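You operate a simulated robot arm through the tools that you are given. There is no shell and no other tool. Be economical: measure what you need, move in short steps, check, and stop when the job is done.

You run a simulated two-armed robot. Do the job below in one go: nothing can be reset, and whatever is moved stays where it is left.

JOB
The hose with the red coupling leaks: swap it for the black one at panel 1.
Fine: shut the green valve first, park the leaking hose in the free holder, and open the valve again last.

It is judged by the outcome, as a careful person would: the job done as asked, and still so three seconds after it is handed in. It fails if anything else is knocked over, pushed out of place, dropped, spilled or broken.

ROBOT AND FRAMES
Two 7-joint arms with fingered hands on one trunk, on a base that drives. Base frame: it is fixed to the floor where the robot stands at the start and does not move with it; the origin is under the middle of the robot, x ahead of it, y to its left, z up. Lengths are in m, angles in rad, forces in N, time in s.
The left shoulder is at the start at [0.06, 0.138, 0.822], the right one opposite. With the tool pointing down near the work surface each hand reaches from about 0.3 to 0.64 m from the robot's upright axis, wherever it stands, measured 20 degrees to its own side. Places, roughly: air knob on panel one [0.6, -0.1, 0.7]; air knob on panel two [2.6, 3.7, 0.7]; air valve on pipe drop one [0.3, -0.4, 1.3]; air valve on pipe drop two [2.4, 3.4, 1.3]; black coupling [2.75, 3.75, 1]; black valve of the air filter housing one [1.6, -1.5, 0.3]; black valve of the air filter housing two [4, 1.9, 0.3]; blue plug [3.75, 2.75, 0.25]; blue valve of tank one [1.2, -1.1, 0.6]; blue valve of tank two [3.7, 2.6, 0.6]; blue valve of the fresh filter housing one [1.5, -1.6, 0.3]; blue valve of the fresh filter housing two [3.8, 1.8, 0.3]; cartridge [3.75, 2, 0.5]; dome of fresh filter housing two [3.75, 2, 0.75]; dome of recirc filter housing one [1.25, -1.5, 0.75]; green valve on panel one [0.5, -0.2, 0.9]. Payload 4 kg a hand.
Tool frame (each hand has its own): the origin (TCP) lies between the finger pads and is the grasp point; the fingertips stand 0.036 m ahead of it; z points along the fingers, y is the line along which they close. Largest opening 0.12 m; the body of the gripper starts 0.042 m behind the TCP. The gripper is a hand of 5 fingers: y runs from the thumb to the fingers, the wrist lies at [-0.015, -0.109, -0.2] in the tool frame, and closing takes about 1.5 s.
Orientation is that of the tool frame in the base frame, as a unit quaternion [w, x, y, z]. With the fingers straight down and the wrist toward the robot, the tool's x, y and z point along [0, 1, 0], [1, 0, 0] and [0, 0, -1] of the base frame.

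CONTROLS
- The arms move only by the tool arm_command. It takes "left_targets", "right_targets" or both (then of equal length, played together; a hand with none holds still); each is a list of rows, each a list of 7 numbers: the shift along the tool's x, y, z in cm, then the turn, a rotation vector about the tool's x, y, z in rad, then the finger opening in cm, from 0 to 12. In form: [[dx, dy, dz, rx, ry, rz, gripper], ...]. A call has 1 to 8 rows; each row shifts and turns the commanded pose from where the row before left it, along the tool's axes as they then stand. Rows are played at 5 a second. More than 0.05 m and 0.15 rad between two rows, or a gripper value outside its range, and nothing of the call is played. Where a pose cannot be reached the arm comes as near as it can. A force on the tool above 40 N (or 10 N above the force at the start of the call, whichever is more), or a blocked arm, ends the call early, and 0.2 s more pass. Each finger travels about 0.153 m/s and halts on what it meets, pressing with about 23 N; the grip force reading is that of the motor and also rises with nothing between the fingers. The clock runs only during rows and for 0.2 s after the last one: add rows that do not move to give the fingers time. It gives the time, the measured TCP pose, the force on the tool (base axes), the opening and the grip force at its end, in the units of the frame above (readings bear some noise), with the torque about the TCP (base axes, N m) and any sound that the robot's microphone picked up, and new pictures: "pictures" is both (left out), scene, wrist or none (wrist: the cameras of the hands that moved).
- Cameras (640 x 400 px; columns grow to the right, rows downward): "scene" is now at [0.037, -0.0512, 1.4555]; the picture's right is [-0.60, -0.80, 0.00], its down [-0.53, 0.40, -0.75] and it looks along [0.60, -0.45, -0.66] (base axes); focal length 256 px, centre (320, 200). "left" rides on the left gripper at [-0.07, -0.079, -0.131] in its tool frame; the picture's right is [-0.78, -0.29, 0.55], its down [0.55, -0.73, 0.40] and it looks along [0.29, 0.61, 0.74] (tool axes); focal length 222 px, centre (320, 200). "right" rides on the right gripper at [0.069, -0.079, -0.131] in its tool frame; the picture's right is [-0.78, 0.29, -0.55], its down [-0.55, -0.73, 0.40] and it looks along [-0.29, 0.61, 0.74] (tool axes); focal length 222 px, centre (320, 200). There is no depth. A picture from a camera that has moved, and an enlarged one, comes with that camera's place and axes in the base frame and with its lens.
- move_column(by): slides the trunk up (or, below 0, down) by that many m; the arms and the scene camera ride with it, the base frame stays. It gives what a move gives, with no picture.
- base_move(legs): drives the robot by 1 to 6 legs, each [ahead, left, turn to the left] in m, m and rad, along the robot's own axes; the way and the turn of a leg run together, so that a leg with both is an arc; at most 1.5 m and 3.142 rad a leg. The arms and the cameras ride along, it lands a little off, and it stops where it bumps. It gives what a move gives, and a new picture of the scene camera.
- set_grasp(shape, hand): the hand has 5 fingers and takes this shape, open, in about a second: jaw (thumb against the fingers, like two jaws); tri (thumb and two fingers); tip (a fingertip pinch); poke (one finger out to press); point (the index stretched); flat (the hand flat); cup (the hand cupped); fist (a fist). The gripper value then closes the fingers along that shape, each until it touches; the sizes above hold for jaw. It gives what a move gives, with no picture.
- head_to(pan, tilt): turns the head with the scene camera to pan (to the left, within 1.501 rad either way) and tilt (down, from -0.506 to 1.204), counted from straight ahead of the robot. It gives what a move gives, and a new picture of the scene camera.
- zoom(camera, box): a new picture of the part [left, top, right, bottom] of that camera's present view, enlarged. It takes no simulated time.
- close_job(): hands the job in; it is judged then, once.

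Go step by step. Nothing tells you exact positions but the pictures and the camera data: compare them with the known pose of the tool, close in by small moves and look again before you grip or let go. The budget is 120 turns and 260 pictures, counting those below and the enlarged ones. Unless the task says otherwise, let go and move clear before handing in, and close with one line.

The tools are called after "Emit:" as name(argument=value, ...) on one line, values as JSON. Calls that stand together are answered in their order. arm_command: Moves the arms, as the interface text tells. Its arguments: {"type":"object","properties":{"left_targets":{"type":"array"},"right_targets":{"type":"array"},"pictures":{"type":"string","enum":["both","scene","wrist","none"]}},"required":[]} The other tools are called the same way: move_column (by) slides the trunk up or down; set_grasp (shape, hand) gives the hand a shape; base_move (legs) drives the base; head_to (pan, tilt) turns the head that bears the scene camera; zoom (camera, box) takes an enlarged picture of a part of a camera's view; close_job () hands the job in.

At the start:

```text
time: 0.0
left_eef_pos: [0.5626, -0.0098, 1.208]
left_tool_rot: [-0.001, 0.707, 0.707, 0.0]
left_force: [0.0, -0.2, 0.6]
left_torque: [-0.01, -0.03, -0.02]
left_opening: 0.1197
left_gripper_force: 0.0
left_shape: jaw
right_eef_pos: [0.399, -0.3514, 1.1711]
right_tool_rot: [0.0, 0.707, 0.707, 0.0]
right_force: [0.6, -0.4, -0.5]
right_torque: [0.01, 0.03, -0.02]
right_opening: 0.1199
right_gripper_force: 0.0
right_shape: jaw
trunk travel left (down, up): [-0.4, 0.19]
robot x, y, heading: [0.0001, 0.0006, 0.004]
head pan, tilt: [-0.646, 0.719]
```

scene: 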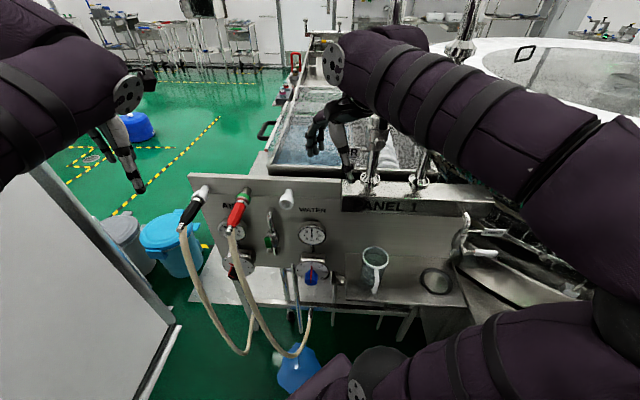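
right: 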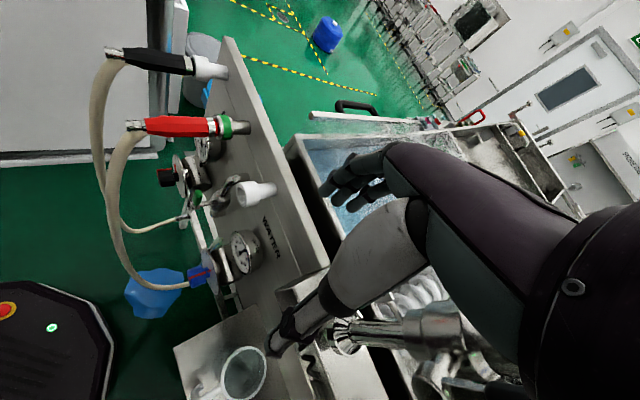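
left: 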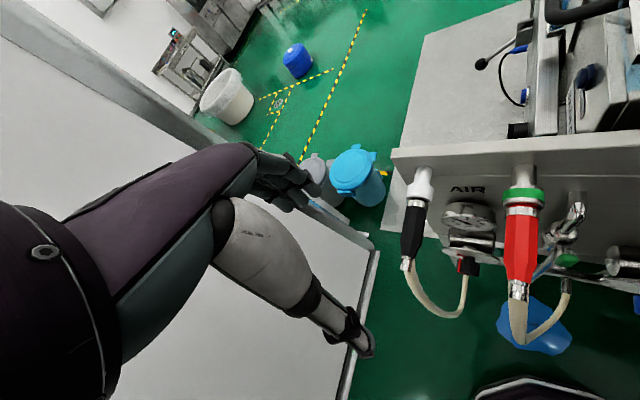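

I see panel 1 with the black coupling in a white holder at left, the red one in the green-ringed socket in the middle, a free white holder at right, and a green valve lever under the red one. I zoom in to measure.

Emit:
zoom(camera="scene", box=[160, 160, 360, 300])

Emit:
zoom(camera="left", box=[380, 140, 640, 310])

Emit:
zoom(camera="right", box=[80, 30, 300, 300])

```text
2.86 times, centred on (260, 230) of scene
camera zoom: at [0.037, -0.0512, 1.4555], right [-0.6, -0.8, 0.0], down [-0.53, 0.4, -0.75], along [0.6, -0.45, -0.66], focal length 730 px, centre (491, 114)
```

zoom: 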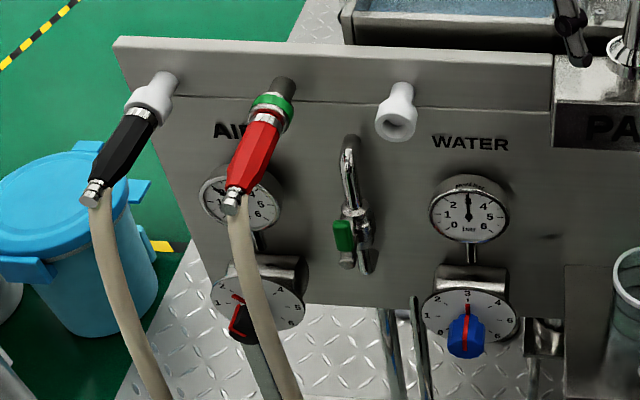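

```text
2.35 times, centred on (510, 225) of left
camera zoom: at [0.4849, -0.0795, 1.339], right [-0.29, -0.78, -0.55], down [-0.73, 0.55, -0.4], along [0.61, 0.29, -0.74], focal length 523 px, centre (-127, 141)
```

zoom: 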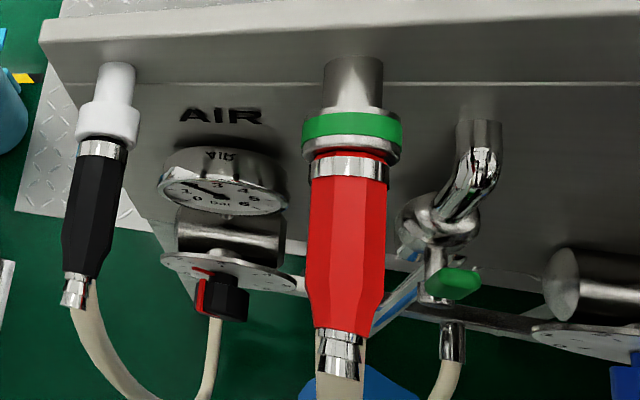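

```text
1.48 times, centred on (190, 165) of right
camera zoom: at [0.3215, -0.2824, 1.304], right [0.29, -0.78, 0.55], down [-0.73, -0.55, -0.4], along [0.61, -0.29, -0.74], focal length 329 px, centre (513, 252)
```

zoom: 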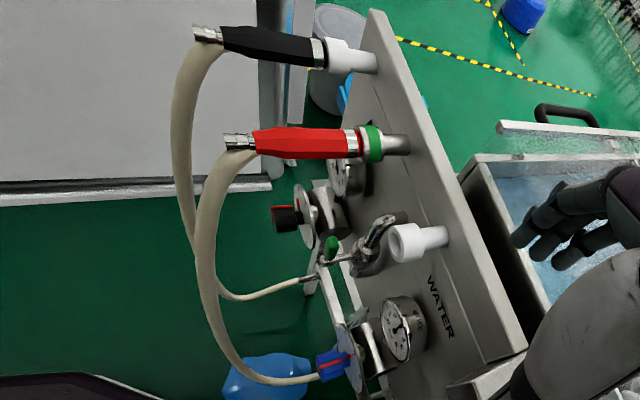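

The couplings sit about 12 cm apart at z≈1.0, with the panel facing roughly (-0.76, 0.65, 0). The red coupling is at about [0.54,-0.16,1.0], the free holder mouth at about [0.51,-0.287,0.986] and the green lever at about [0.508,-0.192,0.954]. I need a closer view of the valve.

Emit:
zoom(camera="scene", box=[245, 195, 305, 260])

Emit:
zoom(camera="left", box=[530, 180, 620, 310])

Emit:
zoom(camera="right", box=[170, 150, 270, 250])

```text
6.15 times, centred on (275, 228) of scene
camera zoom: at [0.037, -0.0512, 1.4555], right [-0.6, -0.8, 0.0], down [-0.53, 0.4, -0.75], along [0.6, -0.45, -0.66], focal length 1572 px, centre (597, 31)
```

zoom: 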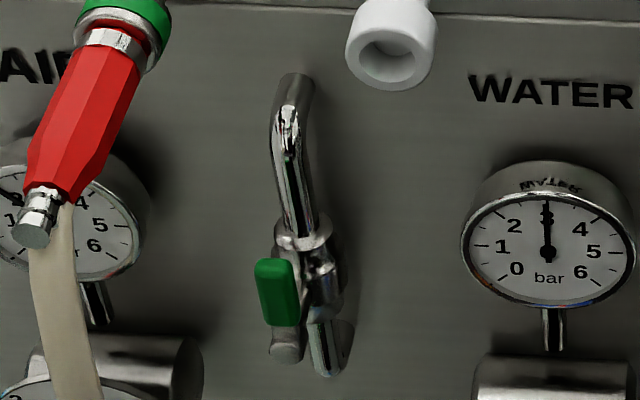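

```text
3.08 times, centred on (575, 245) of left
camera zoom: at [0.4849, -0.0795, 1.339], right [-0.29, -0.78, -0.55], down [-0.73, 0.55, -0.4], along [0.61, 0.29, -0.74], focal length 684 px, centre (-465, 62)
```

zoom: 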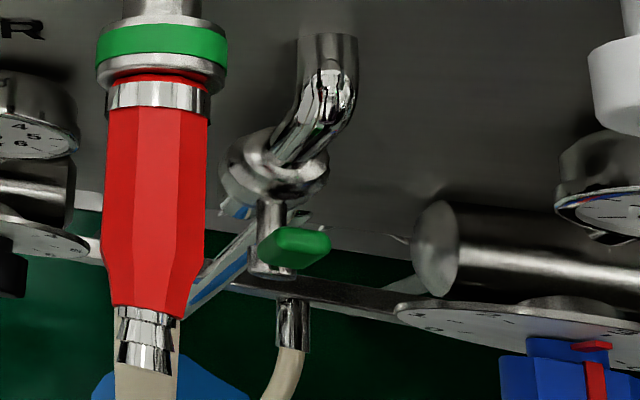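

```text
4.00 times, centred on (220, 200) of right
camera zoom: at [0.3215, -0.2824, 1.304], right [0.29, -0.78, 0.55], down [-0.73, -0.55, -0.4], along [0.61, -0.29, -0.74], focal length 888 px, centre (720, 200)
```

zoom: 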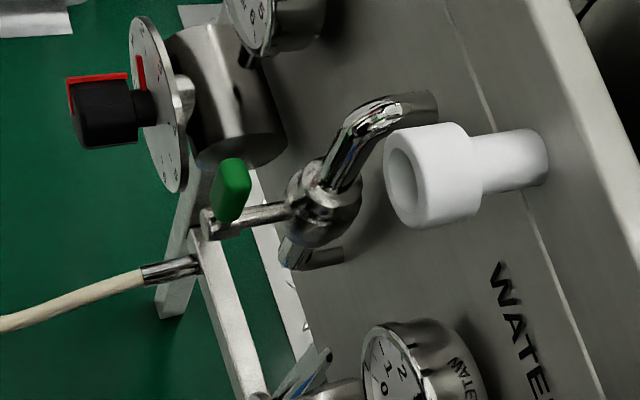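

The green lever stands upright, in line with its pipe, so the valve is open; its pivot is at about [0.51,-0.216,0.833]. Before planning arm paths I look around for the pipe drop and the free space.

Emit:
head_to(pan=-1.1, tilt=0.2)

Emit:
head_to(pan=0.3, tilt=0.7)

```text
time: 0.9
left_eef_pos: [0.5638, -0.0105, 1.2076]
left_tool_rot: [0.0, 0.707, 0.707, 0.0]
left_force: [0.2, 1.1, 0.1]
left_torque: [-0.02, -0.02, 0.01]
left_opening: 0.1197
left_gripper_force: 0.1
left_shape: jaw
right_eef_pos: [0.3999, -0.351, 1.1721]
right_tool_rot: [0.0, 0.707, 0.708, 0.0]
right_force: [0.2, -0.1, 0.3]
right_torque: [-0.01, -0.02, -0.01]
right_opening: 0.1195
right_gripper_force: 0.0
right_shape: jaw
trunk travel left (down, up): [-0.4, 0.19]
robot x, y, heading: [-0.0015, -0.0031, 0.003]
head pan, tilt: [-1.1, 0.201]
camera scene: at [0.0122, -0.0836, 1.5025], right [-0.89, -0.45, 0.0], down [-0.09, 0.18, -0.98], along [0.45, -0.87, -0.2], focal length 256 px, centre (320, 200)
```

scene: 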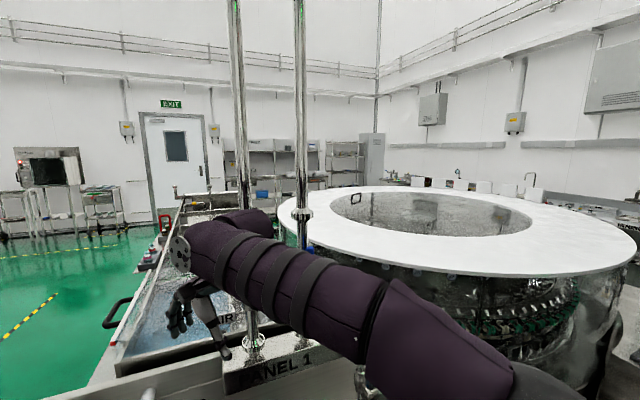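

```text
time: 2.5
left_eef_pos: [0.5626, -0.0097, 1.2075]
left_tool_rot: [0.0, 0.707, 0.707, 0.0]
left_force: [-0.1, 0.4, 0.4]
left_torque: [0.0, 0.0, -0.02]
left_opening: 0.1193
left_gripper_force: 0.0
left_shape: jaw
right_eef_pos: [0.4009, -0.3517, 1.1727]
right_tool_rot: [-0.001, 0.707, 0.708, -0.001]
right_force: [-0.2, -0.6, -0.4]
right_torque: [-0.01, -0.04, 0.0]
right_opening: 0.1197
right_gripper_force: 0.1
right_shape: jaw
trunk travel left (down, up): [-0.4, 0.19]
robot x, y, heading: [-0.0036, 0.0004, 0.002]
head pan, tilt: [0.3, 0.7]
camera scene: at [0.051, 0.0245, 1.4572], right [0.29, -0.96, 0.0], down [-0.62, -0.19, -0.77], along [0.73, 0.23, -0.64], focal length 256 px, centre (320, 200)
```

scene: 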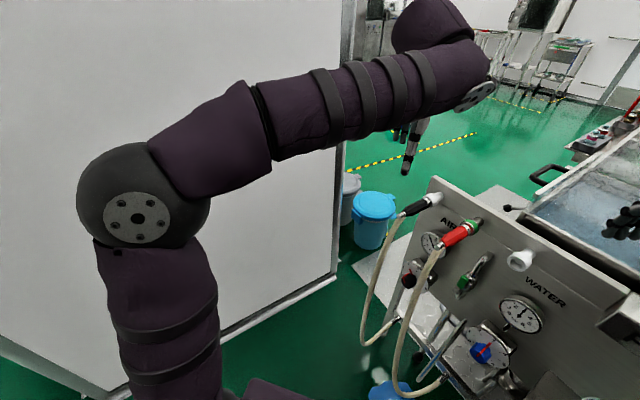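

Two pipe drops stand close to the right hand, and the wall on the left is far enough away. I shift the base a little left and turn about 40° right so it squarely faces the panel, leaving both arms free.

Emit:
base_move(legs=[[-0.01, 0.14, 0], [0, 0, -0.7]])

Emit:
head_to(pan=0.05, tilt=0.75)

```text
time: 5.7
left_eef_pos: [0.4171, -0.2271, 1.2065]
left_tool_rot: [0.0, 0.905, 0.426, 0.0]
left_force: [-0.4, 0.3, 0.2]
left_torque: [0.01, -0.03, 0.01]
left_opening: 0.1199
left_gripper_force: 0.1
left_shape: jaw
right_eef_pos: [0.074, -0.3842, 1.1713]
right_tool_rot: [0.0, 0.905, 0.425, 0.0]
right_force: [-0.1, 0.6, 0.8]
right_torque: [-0.01, 0.02, -0.03]
right_opening: 0.1195
right_gripper_force: 0.0
right_shape: jaw
trunk travel left (down, up): [-0.4, 0.19]
robot x, y, heading: [-0.009, 0.1427, -0.69]
head pan, tilt: [0.3, 0.7]
camera scene: at [0.045, 0.1264, 1.4572], right [-0.38, -0.92, 0.0], down [-0.6, 0.25, -0.76], along [0.71, -0.29, -0.64], focal length 256 px, centre (320, 200)
```

scene: 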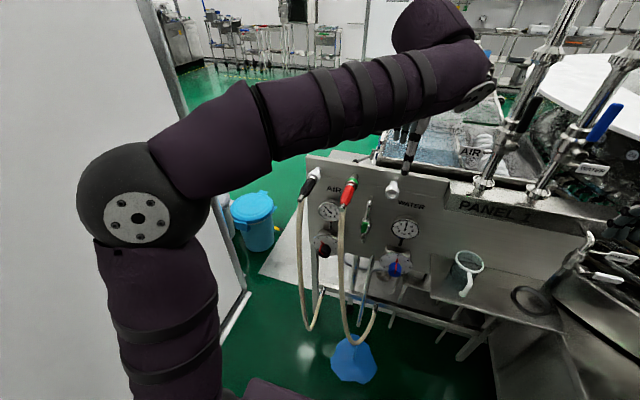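

```text
time: 6.4
left_eef_pos: [0.4168, -0.2258, 1.2066]
left_tool_rot: [-0.001, 0.905, 0.425, 0.0]
left_force: [0.3, -0.5, 0.5]
left_torque: [0.05, -0.01, 0.02]
left_opening: 0.1198
left_gripper_force: 0.0
left_shape: jaw
right_eef_pos: [0.0736, -0.3849, 1.1721]
right_tool_rot: [0.0, 0.905, 0.426, 0.0]
right_force: [0.0, -0.5, 0.4]
right_torque: [0.02, 0.01, 0.02]
right_opening: 0.1196
right_gripper_force: 0.0
right_shape: jaw
trunk travel left (down, up): [-0.4, 0.19]
robot x, y, heading: [-0.0094, 0.1378, -0.697]
head pan, tilt: [0.051, 0.75]
camera scene: at [0.0331, 0.1094, 1.453], right [-0.6, -0.8, 0.0], down [-0.55, 0.41, -0.73], along [0.59, -0.44, -0.68], focal length 256 px, centre (320, 200)
```

scene: 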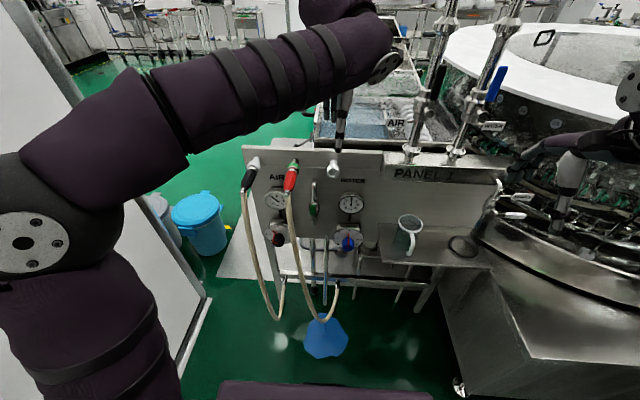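

The robot now faces the panel: in its frame the coupling mouths are about 0.67 m ahead and the valve lever is at ahead 0.63, left 0.06. I move both hands left, so the right one can work at the valve and the left one waits near the couplings.

Emit:
arm_command(left_targets=[[4.5, -1.5, 0, 0, 0, 0, 12], [4.5, -1.5, 0, 0, 0, 0, 12], [4.5, -1.5, 0, 0, 0, 0, 12], [4.5, -1.5, 0, 0, 0, 0, 12], [4.5, -1.5, 0, 0, 0, 0.1, 12], [4.5, -1.5, 0, 0, 0, 0.1, 12], [0, 0, 0, 0, 0, 0.15, 12], [0, 0, 0, 0, 0, 0.15, 12]], right_targets=[[3, 0, 0, 0, 0, 0, 6], [3, 0, 0, 0, 0, 0, 6], [3, 0, 0, 0, 0, 0, 6], [3, 0, 0, 0, 0, 0, 6], [3, 0, 0, 0, 0, -0.15, 6], [3, 0, 0, 0, 0, -0.15, 6], [3, 0, 0, 0, 0, -0.15, 6], [3, 0, 0, 0, 0, -0.15, 6]], pictures="scene")

```text
time: 8.2
left_eef_pos: [0.5259, 0.036, 1.2076]
left_tool_rot: [0.001, 0.982, 0.188, 0.0]
left_force: [0.4, -0.1, -0.1]
left_torque: [-0.01, 0.04, 0.01]
left_opening: 0.1196
left_gripper_force: 0.2
left_shape: jaw
right_eef_pos: [0.2058, -0.1885, 1.1716]
right_tool_rot: [0.0, 0.739, 0.674, 0.0]
right_force: [0.8, -0.1, -0.4]
right_torque: [-0.01, -0.01, 0.01]
right_opening: 0.0604
right_gripper_force: 0.1
right_shape: jaw
trunk travel left (down, up): [-0.4, 0.19]
robot x, y, heading: [-0.0112, 0.1406, -0.693]
head pan, tilt: [0.051, 0.75]
camera scene: at [0.0333, 0.1095, 1.4529], right [-0.6, -0.8, 0.0], down [-0.55, 0.41, -0.73], along [0.59, -0.44, -0.68], focal length 256 px, centre (320, 200)
```

scene: 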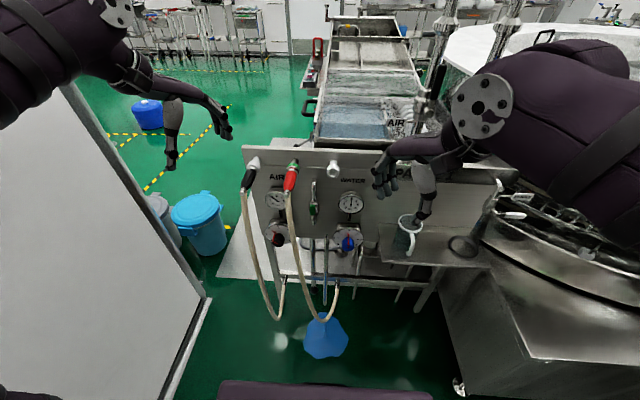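

Both hands moved cleanly and the panel is in full view. I now turn the right hand so its closing line is horizontal across the panel.

Emit:
arm_command(right_targets=[[-2.2, 3.3, 0, 0, 0, 0, 6], [-2.2, 3.3, 0, 0, 0, -0.1, 6], [0, 0, 0, 0, 0, -0.15, 6], [0, 0, 0, 0, 0, -0.15, 6], [0, 0, 0, 0, 0, -0.15, 6], [0, 0, 0, 0, 0, -0.15, 6], [0, 0, 0, 0, 0, -0.15, 6], [0, 0, 0, 0, 0, -0.12, 6]], left_targets=[[0, 0, 0, 0, 0, 0.15, 6], [0, 0, 0, 0, 0, 0.15, 6], [0, 0, 0, 0, 0, 0.15, 6], [0, 0, 0, 0, 0, 0.15, 6], [0, 0, 0, 0, 0, 0.15, 6], [0, 0, 0, 0, 0, 0.15, 6], [0, 0, 0, 0, 0, 0.15, 6], [0, 0, 0, 0, 0, 0, 6]], pictures="scene")

Emit:
arm_command(right_targets=[[0, 0, 0, 0, -0.15, 0, 6], [0, 0, 0, 0, -0.15, 0, 6], [0, 0, 0, 0, -0.15, 0, 6], [0, 0, 0, 0, -0.15, 0, 6], [0, 0, 0, 0, -0.15, 0, 6], [0, 0, 0, 0, -0.15, 0, 6], [0, 0, 0, 0, -0.15, 0, 6], [0, 0, 0, 0, -0.15, 0, 6]], pictures="scene")

```text
time: 10.0
left_eef_pos: [0.5245, 0.0357, 1.2074]
left_tool_rot: [0.0, 0.944, -0.329, 0.0]
left_force: [-0.1, 0.8, -0.5]
left_torque: [-0.03, 0.0, 0.0]
left_opening: 0.0601
left_gripper_force: 0.1
left_shape: jaw
right_eef_pos: [0.2652, -0.2377, 1.1732]
right_tool_rot: [0.0, 0.338, 0.941, 0.0]
right_force: [-0.6, -0.2, -0.2]
right_torque: [0.01, -0.05, 0.0]
right_opening: 0.0604
right_gripper_force: 0.1
right_shape: jaw
trunk travel left (down, up): [-0.4, 0.19]
robot x, y, heading: [-0.0072, 0.1381, -0.696]
head pan, tilt: [0.051, 0.75]
camera scene: at [0.0332, 0.1094, 1.4529], right [-0.6, -0.8, 0.0], down [-0.55, 0.41, -0.73], along [0.59, -0.44, -0.68], focal length 256 px, centre (320, 200)
```

scene: 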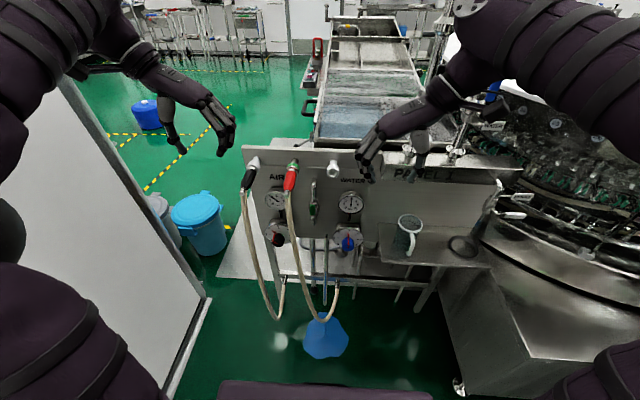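

```text
time: 11.8
left_eef_pos: [0.5245, 0.0373, 1.2076]
left_tool_rot: [0.0, 0.945, -0.328, 0.0]
left_force: [0.3, -0.1, -0.2]
left_torque: [0.01, 0.0, 0.02]
left_opening: 0.0603
left_gripper_force: 0.0
left_shape: jaw
right_eef_pos: [0.2665, -0.2364, 1.1712]
right_tool_rot: [0.532, 0.28, 0.776, -0.191]
right_force: [1.3, 0.2, -0.4]
right_torque: [0.0, 0.01, 0.0]
right_opening: 0.0603
right_gripper_force: 0.1
right_shape: jaw
trunk travel left (down, up): [-0.4, 0.19]
robot x, y, heading: [-0.0112, 0.1404, -0.689]
head pan, tilt: [0.051, 0.75]
camera scene: at [0.0328, 0.1093, 1.453], right [-0.6, -0.8, 0.0], down [-0.55, 0.41, -0.73], along [0.59, -0.44, -0.68], focal length 256 px, centre (320, 200)
```

scene: 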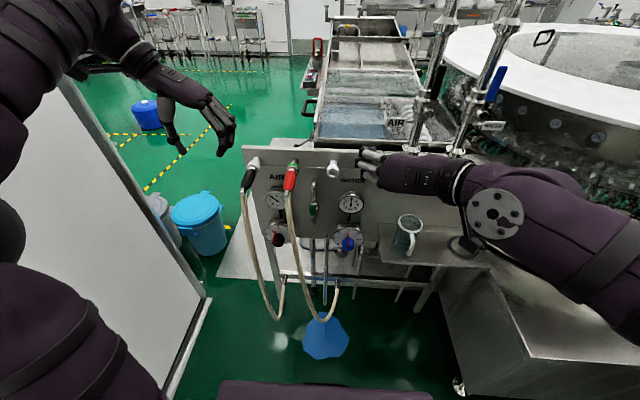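

The right hand points at the panel with its closing line level. I bring it to a standoff about 13 cm in front of the green lever.

Emit:
arm_command(right_targets=[[2.95, 2.1, 1.76, 0, 0, 0, 6], [2.95, 2.1, 1.76, 0, 0, 0, 6], [2.95, 2.1, 1.76, 0, 0, 0, 6], [2.95, 2.1, 1.76, 0, 0, 0, 6], [2.95, 2.1, 1.76, 0, 0, 0, 6], [2.95, 2.1, 1.76, 0, 0, 0, 6], [2.95, 2.1, 1.76, 0, 0, 0, 6], [2.95, 2.1, 1.76, 0, 0, 0, 6]])

```text
time: 13.6
left_eef_pos: [0.5263, 0.0364, 1.207]
left_tool_rot: [0.0, 0.944, -0.329, 0.001]
left_force: [0.3, 0.0, 1.0]
left_torque: [0.02, 0.01, 0.03]
left_opening: 0.0601
left_gripper_force: 0.2
left_shape: jaw
right_eef_pos: [0.4084, -0.1327, 0.899]
right_tool_rot: [0.532, 0.28, 0.776, -0.192]
right_force: [-0.4, -0.4, 0.1]
right_torque: [0.0, 0.02, -0.01]
right_opening: 0.0604
right_gripper_force: 0.1
right_shape: jaw
trunk travel left (down, up): [-0.4, 0.19]
robot x, y, heading: [-0.0105, 0.1371, -0.689]
head pan, tilt: [0.051, 0.75]
camera scene: at [0.0338, 0.1095, 1.4529], right [-0.6, -0.8, 0.0], down [-0.55, 0.41, -0.73], along [0.59, -0.44, -0.68], focal length 256 px, centre (320, 200)
camera right: at [0.2456, -0.1015, 0.8824], right [0.01, 0.37, 0.93], down [-0.03, -0.93, 0.37], along [1.0, -0.03, 0.0], focal length 222 px, centre (320, 200)
```

scene: 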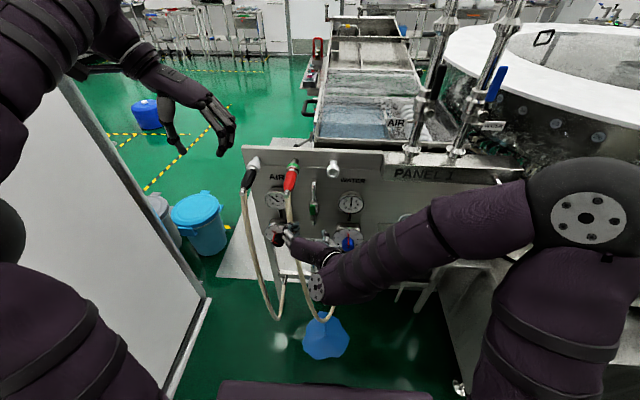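
right: 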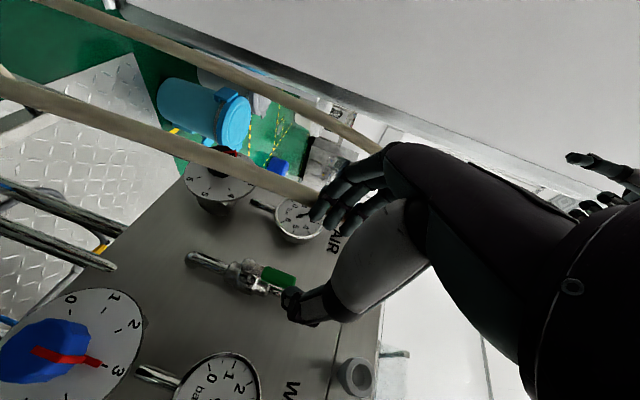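

The thumb and fingers straddle roughly the lever's lateral position. I zoom for detail.

Emit:
zoom(camera="right", box=[170, 130, 420, 340])

Emit:
zoom(camera="scene", box=[230, 150, 370, 280])

```text
1.90 times, centred on (295, 235) of right
camera zoom: at [0.2456, -0.1015, 0.8824], right [0.01, 0.37, 0.93], down [-0.03, -0.93, 0.37], along [1.0, -0.03, 0.0], focal length 423 px, centre (368, 133)
```

zoom: 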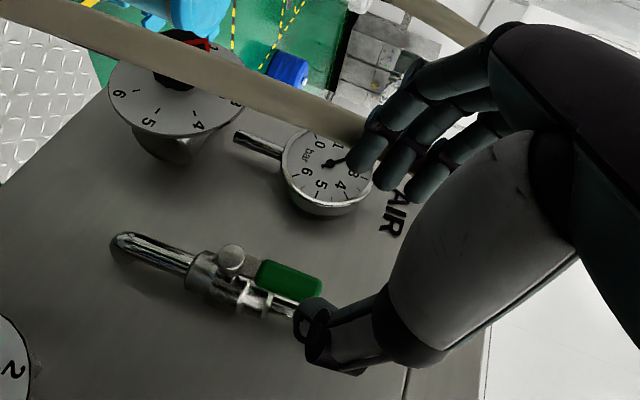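

```text
3.08 times, centred on (300, 215) of scene
camera zoom: at [0.0338, 0.1095, 1.4529], right [-0.6, -0.8, 0.0], down [-0.55, 0.41, -0.73], along [0.59, -0.44, -0.68], focal length 786 px, centre (382, 154)
```

zoom: 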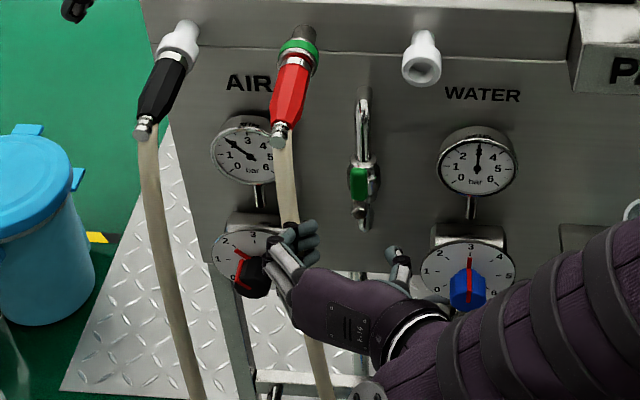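

The lever and hand line up laterally. I advance 10 cm with a 2 cm rise, so the fingertips arrive at either side of the lever.

Emit:
arm_command(right_targets=[[-0.6, 0, 2.5, 0, 0, 0, 6], [-0.6, 0, 2.5, 0, 0, 0, 6], [-0.5, 0, 2.5, 0, 0, 0, 6], [-0.5, 0, 2, 0, 0, 0, 6]])

Emit:
zoom(camera="right", box=[170, 130, 420, 340])

Emit:
zoom(camera="scene", box=[250, 150, 370, 260])

```text
time: 14.6
left_eef_pos: [0.5254, 0.0375, 1.2077]
left_tool_rot: [0.001, 0.944, -0.329, 0.0]
left_force: [0.3, 0.0, 0.6]
left_torque: [0.04, -0.01, -0.02]
left_opening: 0.0599
left_gripper_force: 0.1
left_shape: jaw
right_eef_pos: [0.4843, -0.1992, 0.8849]
right_tool_rot: [0.53, 0.281, 0.776, -0.192]
right_force: [0.2, -0.1, 0.3]
right_torque: [0.01, 0.01, 0.03]
right_opening: 0.0601
right_gripper_force: 0.0
right_shape: jaw
trunk travel left (down, up): [-0.4, 0.19]
robot x, y, heading: [-0.0099, 0.1422, -0.696]
head pan, tilt: [0.051, 0.75]
camera scene: at [0.0334, 0.1093, 1.4529], right [-0.6, -0.8, 0.0], down [-0.55, 0.41, -0.73], along [0.59, -0.44, -0.68], focal length 256 px, centre (320, 200)
camera right: at [0.3212, -0.1653, 0.8697], right [0.01, 0.37, 0.93], down [-0.03, -0.93, 0.37], along [1.0, -0.03, 0.0], focal length 222 px, centre (320, 200)
```

scene: 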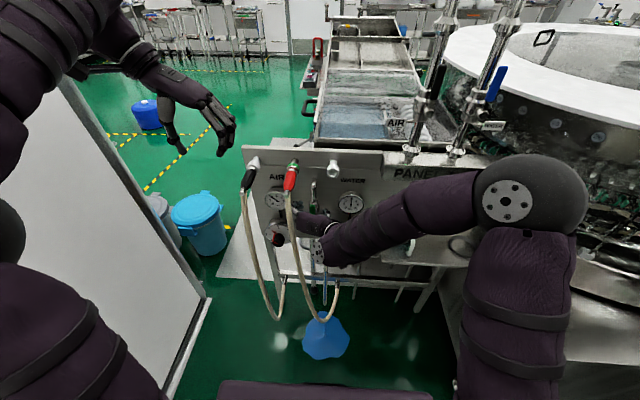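
right: 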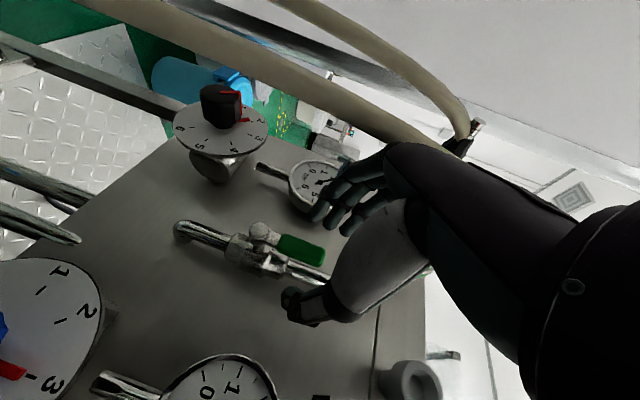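

```text
1.90 times, centred on (295, 235) of right
camera zoom: at [0.3212, -0.1653, 0.8697], right [0.01, 0.37, 0.93], down [-0.03, -0.93, 0.37], along [1.0, -0.03, 0.0], focal length 423 px, centre (368, 133)
```

zoom: 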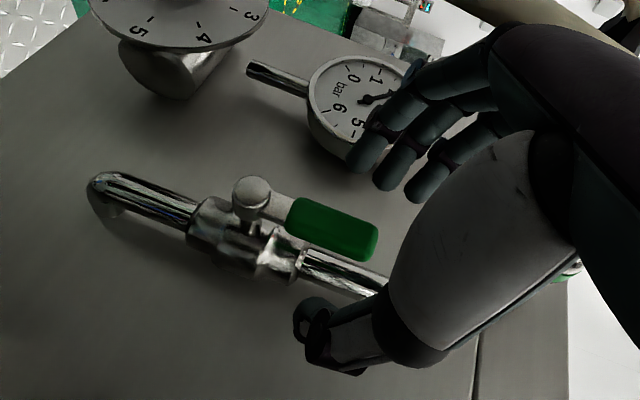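

```text
3.64 times, centred on (310, 205) of scene
camera zoom: at [0.0334, 0.1093, 1.4529], right [-0.6, -0.8, 0.0], down [-0.55, 0.41, -0.73], along [0.59, -0.44, -0.68], focal length 929 px, centre (356, 182)
```

zoom: 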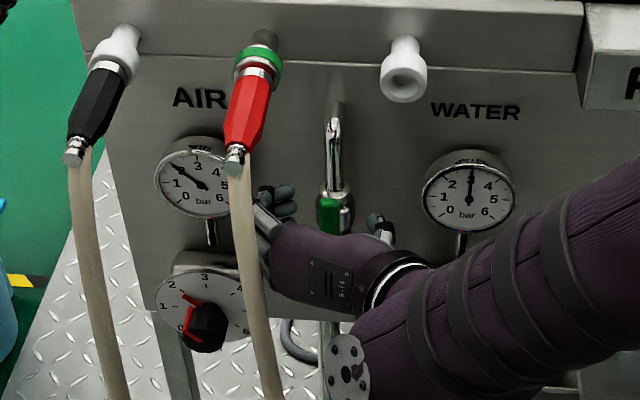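

The lever is between thumb and fingers and the hand has passed cleanly beside the hose. I go 3 cm deeper and close to a loose cage around it.

Emit:
arm_command(right_targets=[[0, 0, 1.5, 0, 0, 0, 6], [0, 0, 1.5, 0, 0, 0, 4.5], [0, 0, 0, 0, 0, 0, 3], [0, 0, 0, 0, 0, 0, 2.5], [0, 0, 0, 0, 0, 0, 2.5]], pictures="wrist")

Emit:
zoom(camera="right", box=[220, 150, 420, 330])

Emit:
zoom(camera="scene", box=[270, 160, 350, 240])

```text
time: 15.8
left_eef_pos: [0.5241, 0.0369, 1.2075]
left_tool_rot: [0.0, 0.944, -0.329, 0.0]
left_force: [0.1, 1.5, 0.8]
left_torque: [-0.01, 0.02, 0.03]
left_opening: 0.0603
left_gripper_force: 0.1
left_shape: jaw
right_eef_pos: [0.5048, -0.2167, 0.8774]
right_tool_rot: [0.531, 0.28, 0.777, -0.191]
right_force: [0.3, 0.2, 0.3]
right_torque: [-0.03, 0.01, -0.01]
right_opening: 0.0256
right_gripper_force: 0.0
right_shape: jaw
trunk travel left (down, up): [-0.4, 0.19]
robot x, y, heading: [-0.0115, 0.1416, -0.694]
head pan, tilt: [0.051, 0.75]
camera right: at [0.3419, -0.1834, 0.8604], right [0.01, 0.37, 0.93], down [-0.03, -0.93, 0.37], along [1.0, -0.03, 0.0], focal length 222 px, centre (320, 200)
```

right: 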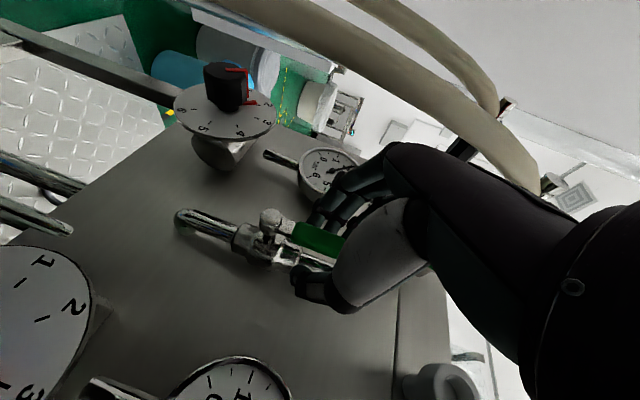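

```text
2.22 times, centred on (320, 240) of right
camera zoom: at [0.3419, -0.1834, 0.8604], right [0.01, 0.37, 0.93], down [-0.03, -0.93, 0.37], along [1.0, -0.03, 0.0], focal length 494 px, centre (320, 111)
```

zoom: 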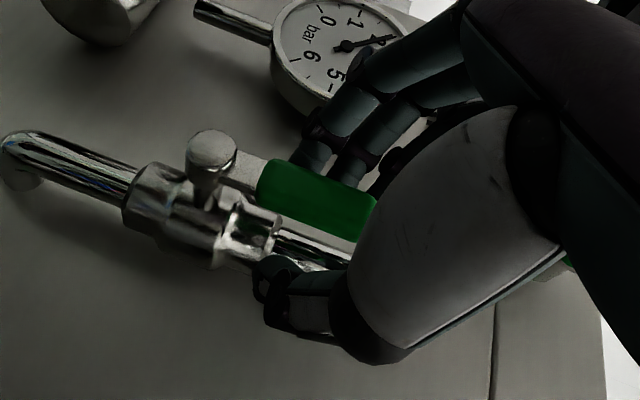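

```text
5.00 times, centred on (310, 200) of scene
camera zoom: at [0.0332, 0.1094, 1.4529], right [-0.6, -0.8, 0.0], down [-0.55, 0.41, -0.73], along [0.59, -0.44, -0.68], focal length 1278 px, centre (370, 200)
```

zoom: 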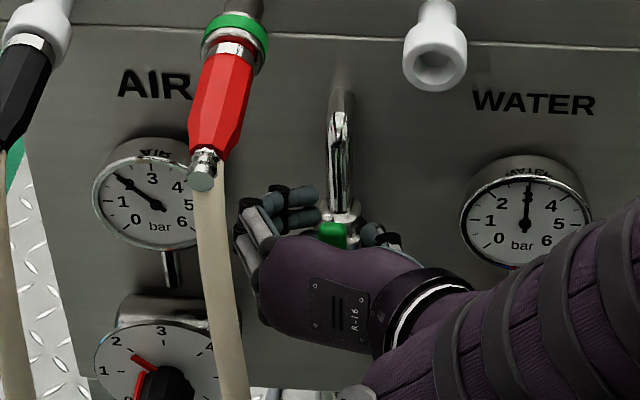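

The lever is caged. I test-turn it clockwise (top to the right) with small sideways steps and watch the force.

Emit:
arm_command(right_targets=[[0, -0.8, 0, 0, 0, 0, 2.5], [0, -0.8, 0, 0, 0, 0, 2.5], [0.2, -0.8, 0, 0, 0, 0, 2.5]], pictures="wrist")

Emit:
zoom(camera="right", box=[220, 150, 420, 330])

Emit:
zoom(camera="scene", box=[270, 160, 350, 240])

```text
time: 16.6
left_eef_pos: [0.5247, 0.0359, 1.2082]
left_tool_rot: [0.0, 0.944, -0.329, 0.001]
left_force: [-0.2, -0.6, 0.3]
left_torque: [-0.02, 0.0, -0.03]
left_opening: 0.0601
left_gripper_force: 0.1
left_shape: jaw
right_eef_pos: [0.491, -0.235, 0.8745]
right_tool_rot: [0.531, 0.28, 0.776, -0.191]
right_force: [2.7, 1.6, 2.1]
right_torque: [0.05, -0.15, -0.03]
right_opening: 0.026
right_gripper_force: 0.1
right_shape: jaw
trunk travel left (down, up): [-0.4, 0.19]
robot x, y, heading: [-0.0121, 0.1406, -0.695]
head pan, tilt: [0.051, 0.75]
camera right: at [0.3265, -0.2022, 0.8586], right [0.01, 0.37, 0.93], down [-0.03, -0.93, 0.37], along [1.0, -0.03, 0.0], focal length 222 px, centre (320, 200)
```

right: 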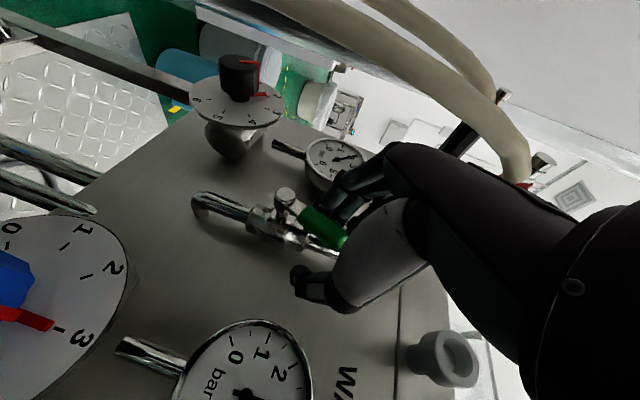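

```text
2.22 times, centred on (320, 240) of right
camera zoom: at [0.3265, -0.2022, 0.8586], right [0.01, 0.37, 0.93], down [-0.03, -0.93, 0.37], along [1.0, -0.03, 0.0], focal length 494 px, centre (320, 111)
```

zoom: 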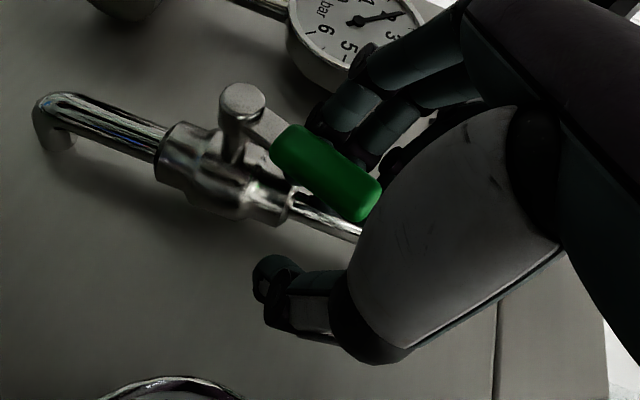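

```text
5.00 times, centred on (310, 200) of scene
camera zoom: at [0.0333, 0.1097, 1.453], right [-0.6, -0.8, 0.0], down [-0.55, 0.41, -0.73], along [0.59, -0.44, -0.68], focal length 1278 px, centre (370, 200)
```

zoom: 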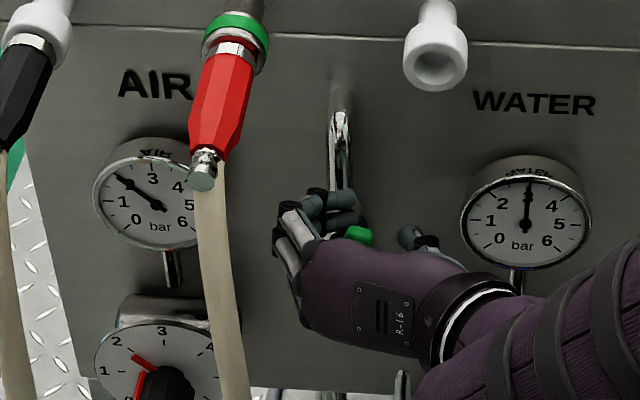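

Low force (about 3 N) and the lever turns clockwise, now about 30°. I continue along the arc, rolling the hand with it.

Emit:
arm_command(right_targets=[[0.35, -0.6, 0.12, 0, 0, 0.15, 2.5], [0.35, -0.6, 0.12, 0, 0, 0.15, 2.5], [0.35, -0.6, 0.12, 0, 0, 0.15, 2.5], [0.35, -0.6, 0.12, 0, 0, 0.15, 2.5], [0.35, -0.6, 0.12, 0, 0, 0.15, 2.5]], pictures="wrist")

Emit:
zoom(camera="right", box=[220, 150, 420, 330])

Emit:
zoom(camera="scene", box=[270, 160, 350, 240])

```text
time: 17.8
left_eef_pos: [0.5249, 0.0363, 1.2074]
left_tool_rot: [-0.001, 0.944, -0.329, 0.0]
left_force: [0.4, 0.2, 0.5]
left_torque: [0.0, 0.0, 0.0]
left_opening: 0.0601
left_gripper_force: 0.0
left_shape: jaw
right_eef_pos: [0.47, -0.2506, 0.8476]
right_tool_rot: [0.564, 0.546, 0.619, 0.017]
right_force: [2.0, 0.7, 1.7]
right_torque: [-0.02, 0.01, -0.03]
right_opening: 0.026
right_gripper_force: 0.2
right_shape: jaw
trunk travel left (down, up): [-0.4, 0.19]
robot x, y, heading: [-0.0116, 0.141, -0.693]
head pan, tilt: [0.051, 0.75]
camera right: at [0.3412, -0.1562, 0.7994], right [-0.38, -0.1, 0.92], down [-0.33, -0.91, -0.24], along [0.86, -0.39, 0.32], focal length 222 px, centre (320, 200)
```

right: 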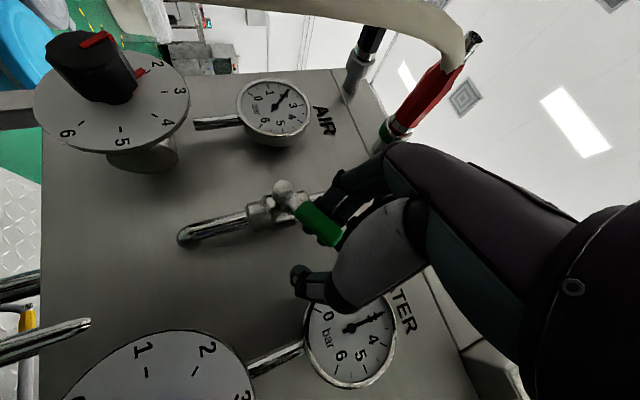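

```text
2.22 times, centred on (320, 240) of right
camera zoom: at [0.3412, -0.1562, 0.7994], right [-0.38, -0.1, 0.92], down [-0.33, -0.91, -0.24], along [0.86, -0.39, 0.32], focal length 494 px, centre (320, 111)
```

zoom: 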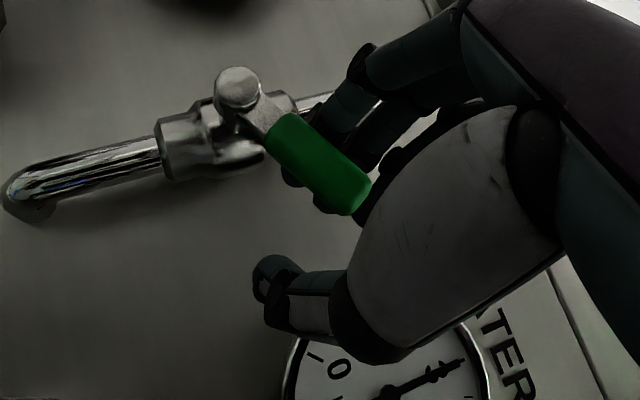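

```text
5.00 times, centred on (310, 200) of scene
camera zoom: at [0.0334, 0.1093, 1.453], right [-0.6, -0.8, 0.0], down [-0.55, 0.41, -0.73], along [0.59, -0.44, -0.68], focal length 1278 px, centre (370, 200)
```

zoom: 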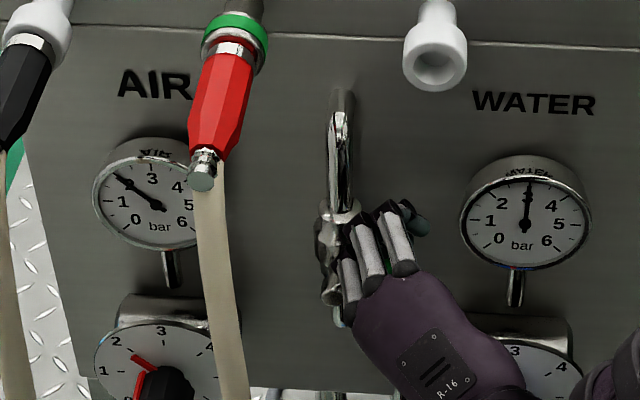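

The lever has turned about 60°. I continue to the stop.

Emit:
arm_command(right_targets=[[0.4, -0.6, 0.15, 0, 0, 0.15, 2.5], [0.4, -0.6, 0.15, 0, 0, 0.15, 2.5], [0.4, -0.6, 0.15, 0, 0, 0.15, 2.5], [0.4, -0.6, 0.15, 0, 0, 0.15, 2.5]], pictures="wrist")

Emit:
zoom(camera="right", box=[220, 150, 420, 330])

Emit:
zoom(camera="scene", box=[270, 160, 350, 240])

```text
time: 18.8
left_eef_pos: [0.5261, 0.0364, 1.2079]
left_tool_rot: [0.0, 0.944, -0.329, 0.0]
left_force: [-0.1, -0.5, 0.2]
left_torque: [-0.01, -0.03, 0.0]
left_opening: 0.0601
left_gripper_force: 0.1
left_shape: jaw
right_eef_pos: [0.4653, -0.2483, 0.8189]
right_tool_rot: [0.534, 0.704, 0.43, 0.182]
right_force: [3.0, -0.2, 0.3]
right_torque: [0.0, 0.01, 0.01]
right_opening: 0.0258
right_gripper_force: 0.1
right_shape: jaw
trunk travel left (down, up): [-0.4, 0.19]
robot x, y, heading: [-0.0095, 0.1396, -0.69]
head pan, tilt: [0.051, 0.75]
camera right: at [0.3794, -0.1097, 0.7823], right [-0.71, -0.32, 0.62], down [-0.33, -0.63, -0.7], along [0.62, -0.7, 0.35], focal length 222 px, centre (320, 200)
```

right: 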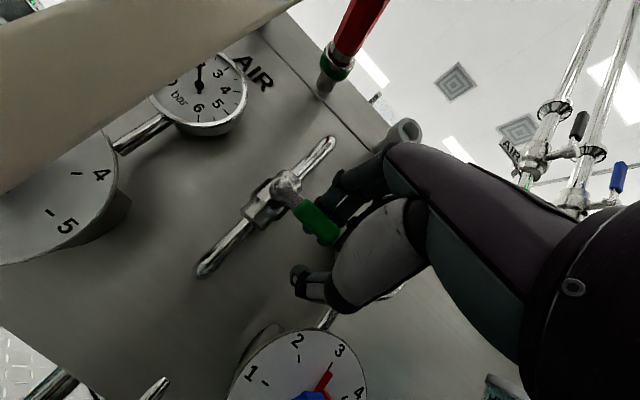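

```text
2.22 times, centred on (320, 240) of right
camera zoom: at [0.3794, -0.1097, 0.7823], right [-0.71, -0.32, 0.62], down [-0.33, -0.63, -0.7], along [0.62, -0.7, 0.35], focal length 494 px, centre (320, 111)
```

zoom: 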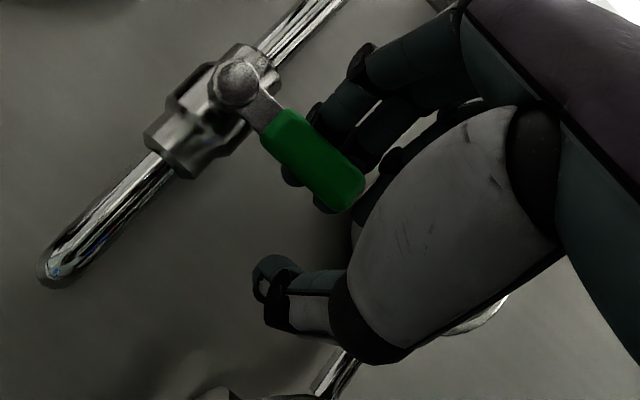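

```text
5.00 times, centred on (310, 200) of scene
camera zoom: at [0.0335, 0.1094, 1.4529], right [-0.6, -0.8, 0.0], down [-0.55, 0.41, -0.73], along [0.59, -0.44, -0.68], focal length 1278 px, centre (370, 200)
```

zoom: 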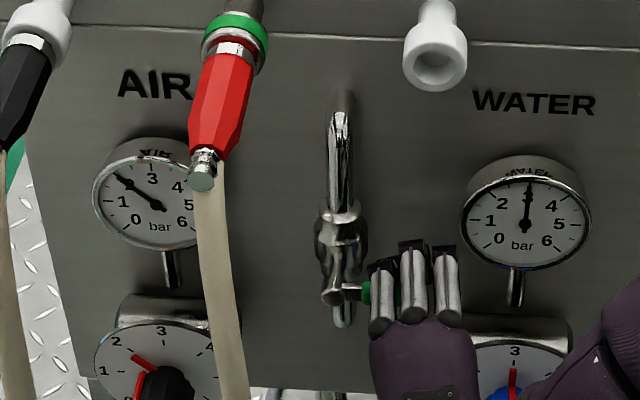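

The lever is now nearly horizontal (about 87°). I nudge it on to find the stop.

Emit:
arm_command(right_targets=[[0.3, -0.6, 0.1, 0, 0, 0.1, 2.5], [0.2, -0.6, 0, 0, 0, 0.05, 2.5], [0, -0.5, 0, 0, 0, 0, 2.5]], pictures="none")

Emit:
zoom(camera="right", box=[180, 110, 420, 330])

Emit:
zoom(camera="scene", box=[270, 160, 350, 240])

```text
time: 19.6
left_eef_pos: [0.5243, 0.0375, 1.2073]
left_tool_rot: [0.0, 0.945, -0.328, 0.0]
left_force: [-0.3, -1.0, -0.1]
left_torque: [-0.01, 0.01, -0.02]
left_opening: 0.0602
left_gripper_force: 0.0
left_shape: jaw
right_eef_pos: [0.4644, -0.2418, 0.8058]
right_tool_rot: [0.521, 0.733, 0.375, 0.223]
right_force: [9.8, -6.1, 17.2]
right_torque: [0.06, -0.11, 0.0]
right_opening: 0.0303
right_gripper_force: 0.1
right_shape: jaw
trunk travel left (down, up): [-0.4, 0.19]
robot x, y, heading: [-0.0099, 0.1394, -0.692]
head pan, tilt: [0.051, 0.75]
```

```text
1.82 times, centred on (300, 220) of right
camera zoom: at [0.3887, -0.0963, 0.7752], right [-0.79, -0.34, 0.52], down [-0.29, -0.54, -0.79], along [0.55, -0.77, 0.33], focal length 404 px, centre (356, 164)
```

zoom: 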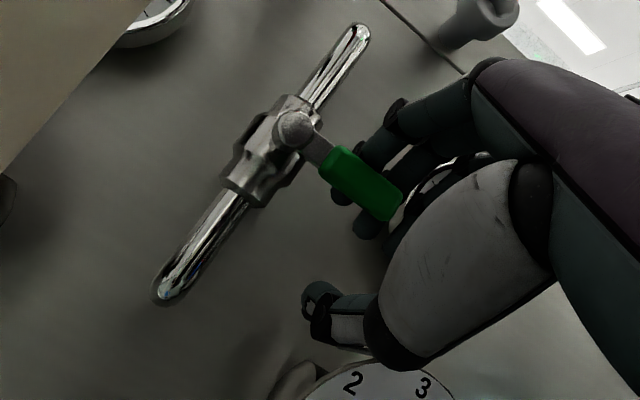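

```text
5.00 times, centred on (310, 200) of scene
camera zoom: at [0.0331, 0.1096, 1.4532], right [-0.6, -0.8, 0.0], down [-0.55, 0.41, -0.73], along [0.59, -0.44, -0.68], focal length 1278 px, centre (370, 200)
```

zoom: 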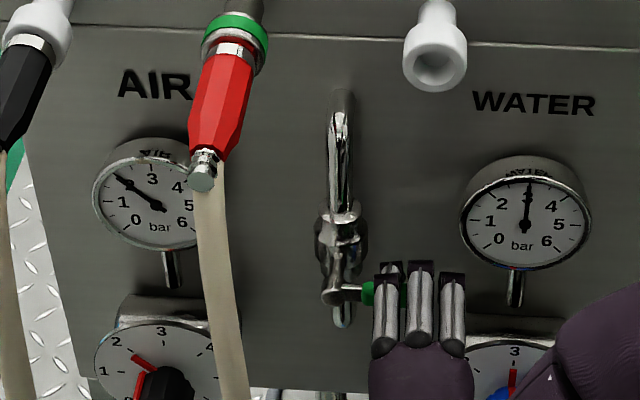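

The force rose to about 20 N, so the lever is at its stop and the valve is shut. I back the right hand off.

Emit:
arm_command(right_targets=[[0, 0.8, 0, 0, 0, 0, 3.5], [0, 0, -2, 0, 0, 0, 4], [0, 0, -3, 0, 0, 0, 4], [0, 0, -4, 0, 0, 0, 4], [0, 0, -4, 0, 0, 0, 4], [0, 0, -3, 0, 0, 0, 4]], pictures="scene")

Emit:
zoom(camera="scene", box=[230, 150, 350, 240])

```text
time: 20.2
left_eef_pos: [0.5287, 0.0349, 1.2069]
left_tool_rot: [0.0, 0.944, -0.329, -0.001]
left_force: [0.2, 0.9, 0.9]
left_torque: [0.01, -0.01, -0.01]
left_opening: 0.0602
left_gripper_force: 0.2
left_shape: jaw
right_eef_pos: [0.4581, -0.2382, 0.817]
right_tool_rot: [0.52, 0.734, 0.377, 0.22]
right_force: [29.2, -16.9, -2.1]
right_torque: [0.55, 0.84, 0.14]
right_opening: 0.0432
right_gripper_force: 0.0
right_shape: jaw
trunk travel left (down, up): [-0.4, 0.19]
robot x, y, heading: [-0.0114, 0.1399, -0.696]
head pan, tilt: [0.051, 0.75]
stopped in row 3 (right hand): the force on the tool passed its limit at 50 N (the readings are from after the stop); the commanded pose is now the measured one
camera scene: at [0.0362, 0.1076, 1.4527], right [-0.6, -0.8, 0.0], down [-0.55, 0.41, -0.73], along [0.59, -0.44, -0.68], focal length 256 px, centre (320, 200)
```

scene: 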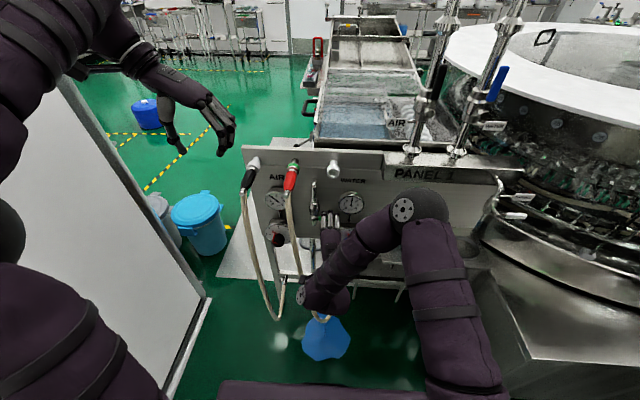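

```text
4.44 times, centred on (290, 195) of scene
camera zoom: at [0.0362, 0.1076, 1.4527], right [-0.6, -0.8, 0.0], down [-0.55, 0.41, -0.73], along [0.59, -0.44, -0.68], focal length 1136 px, centre (453, 222)
```

zoom: 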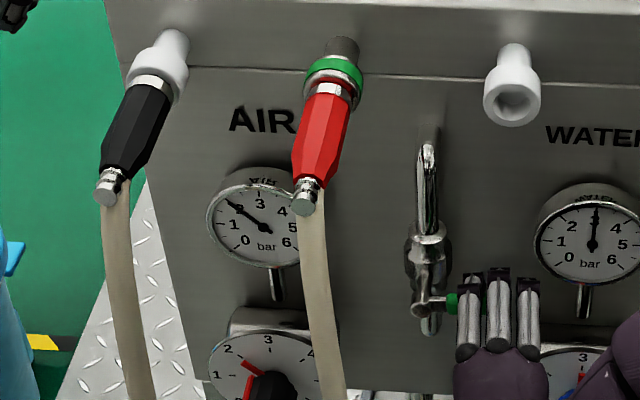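

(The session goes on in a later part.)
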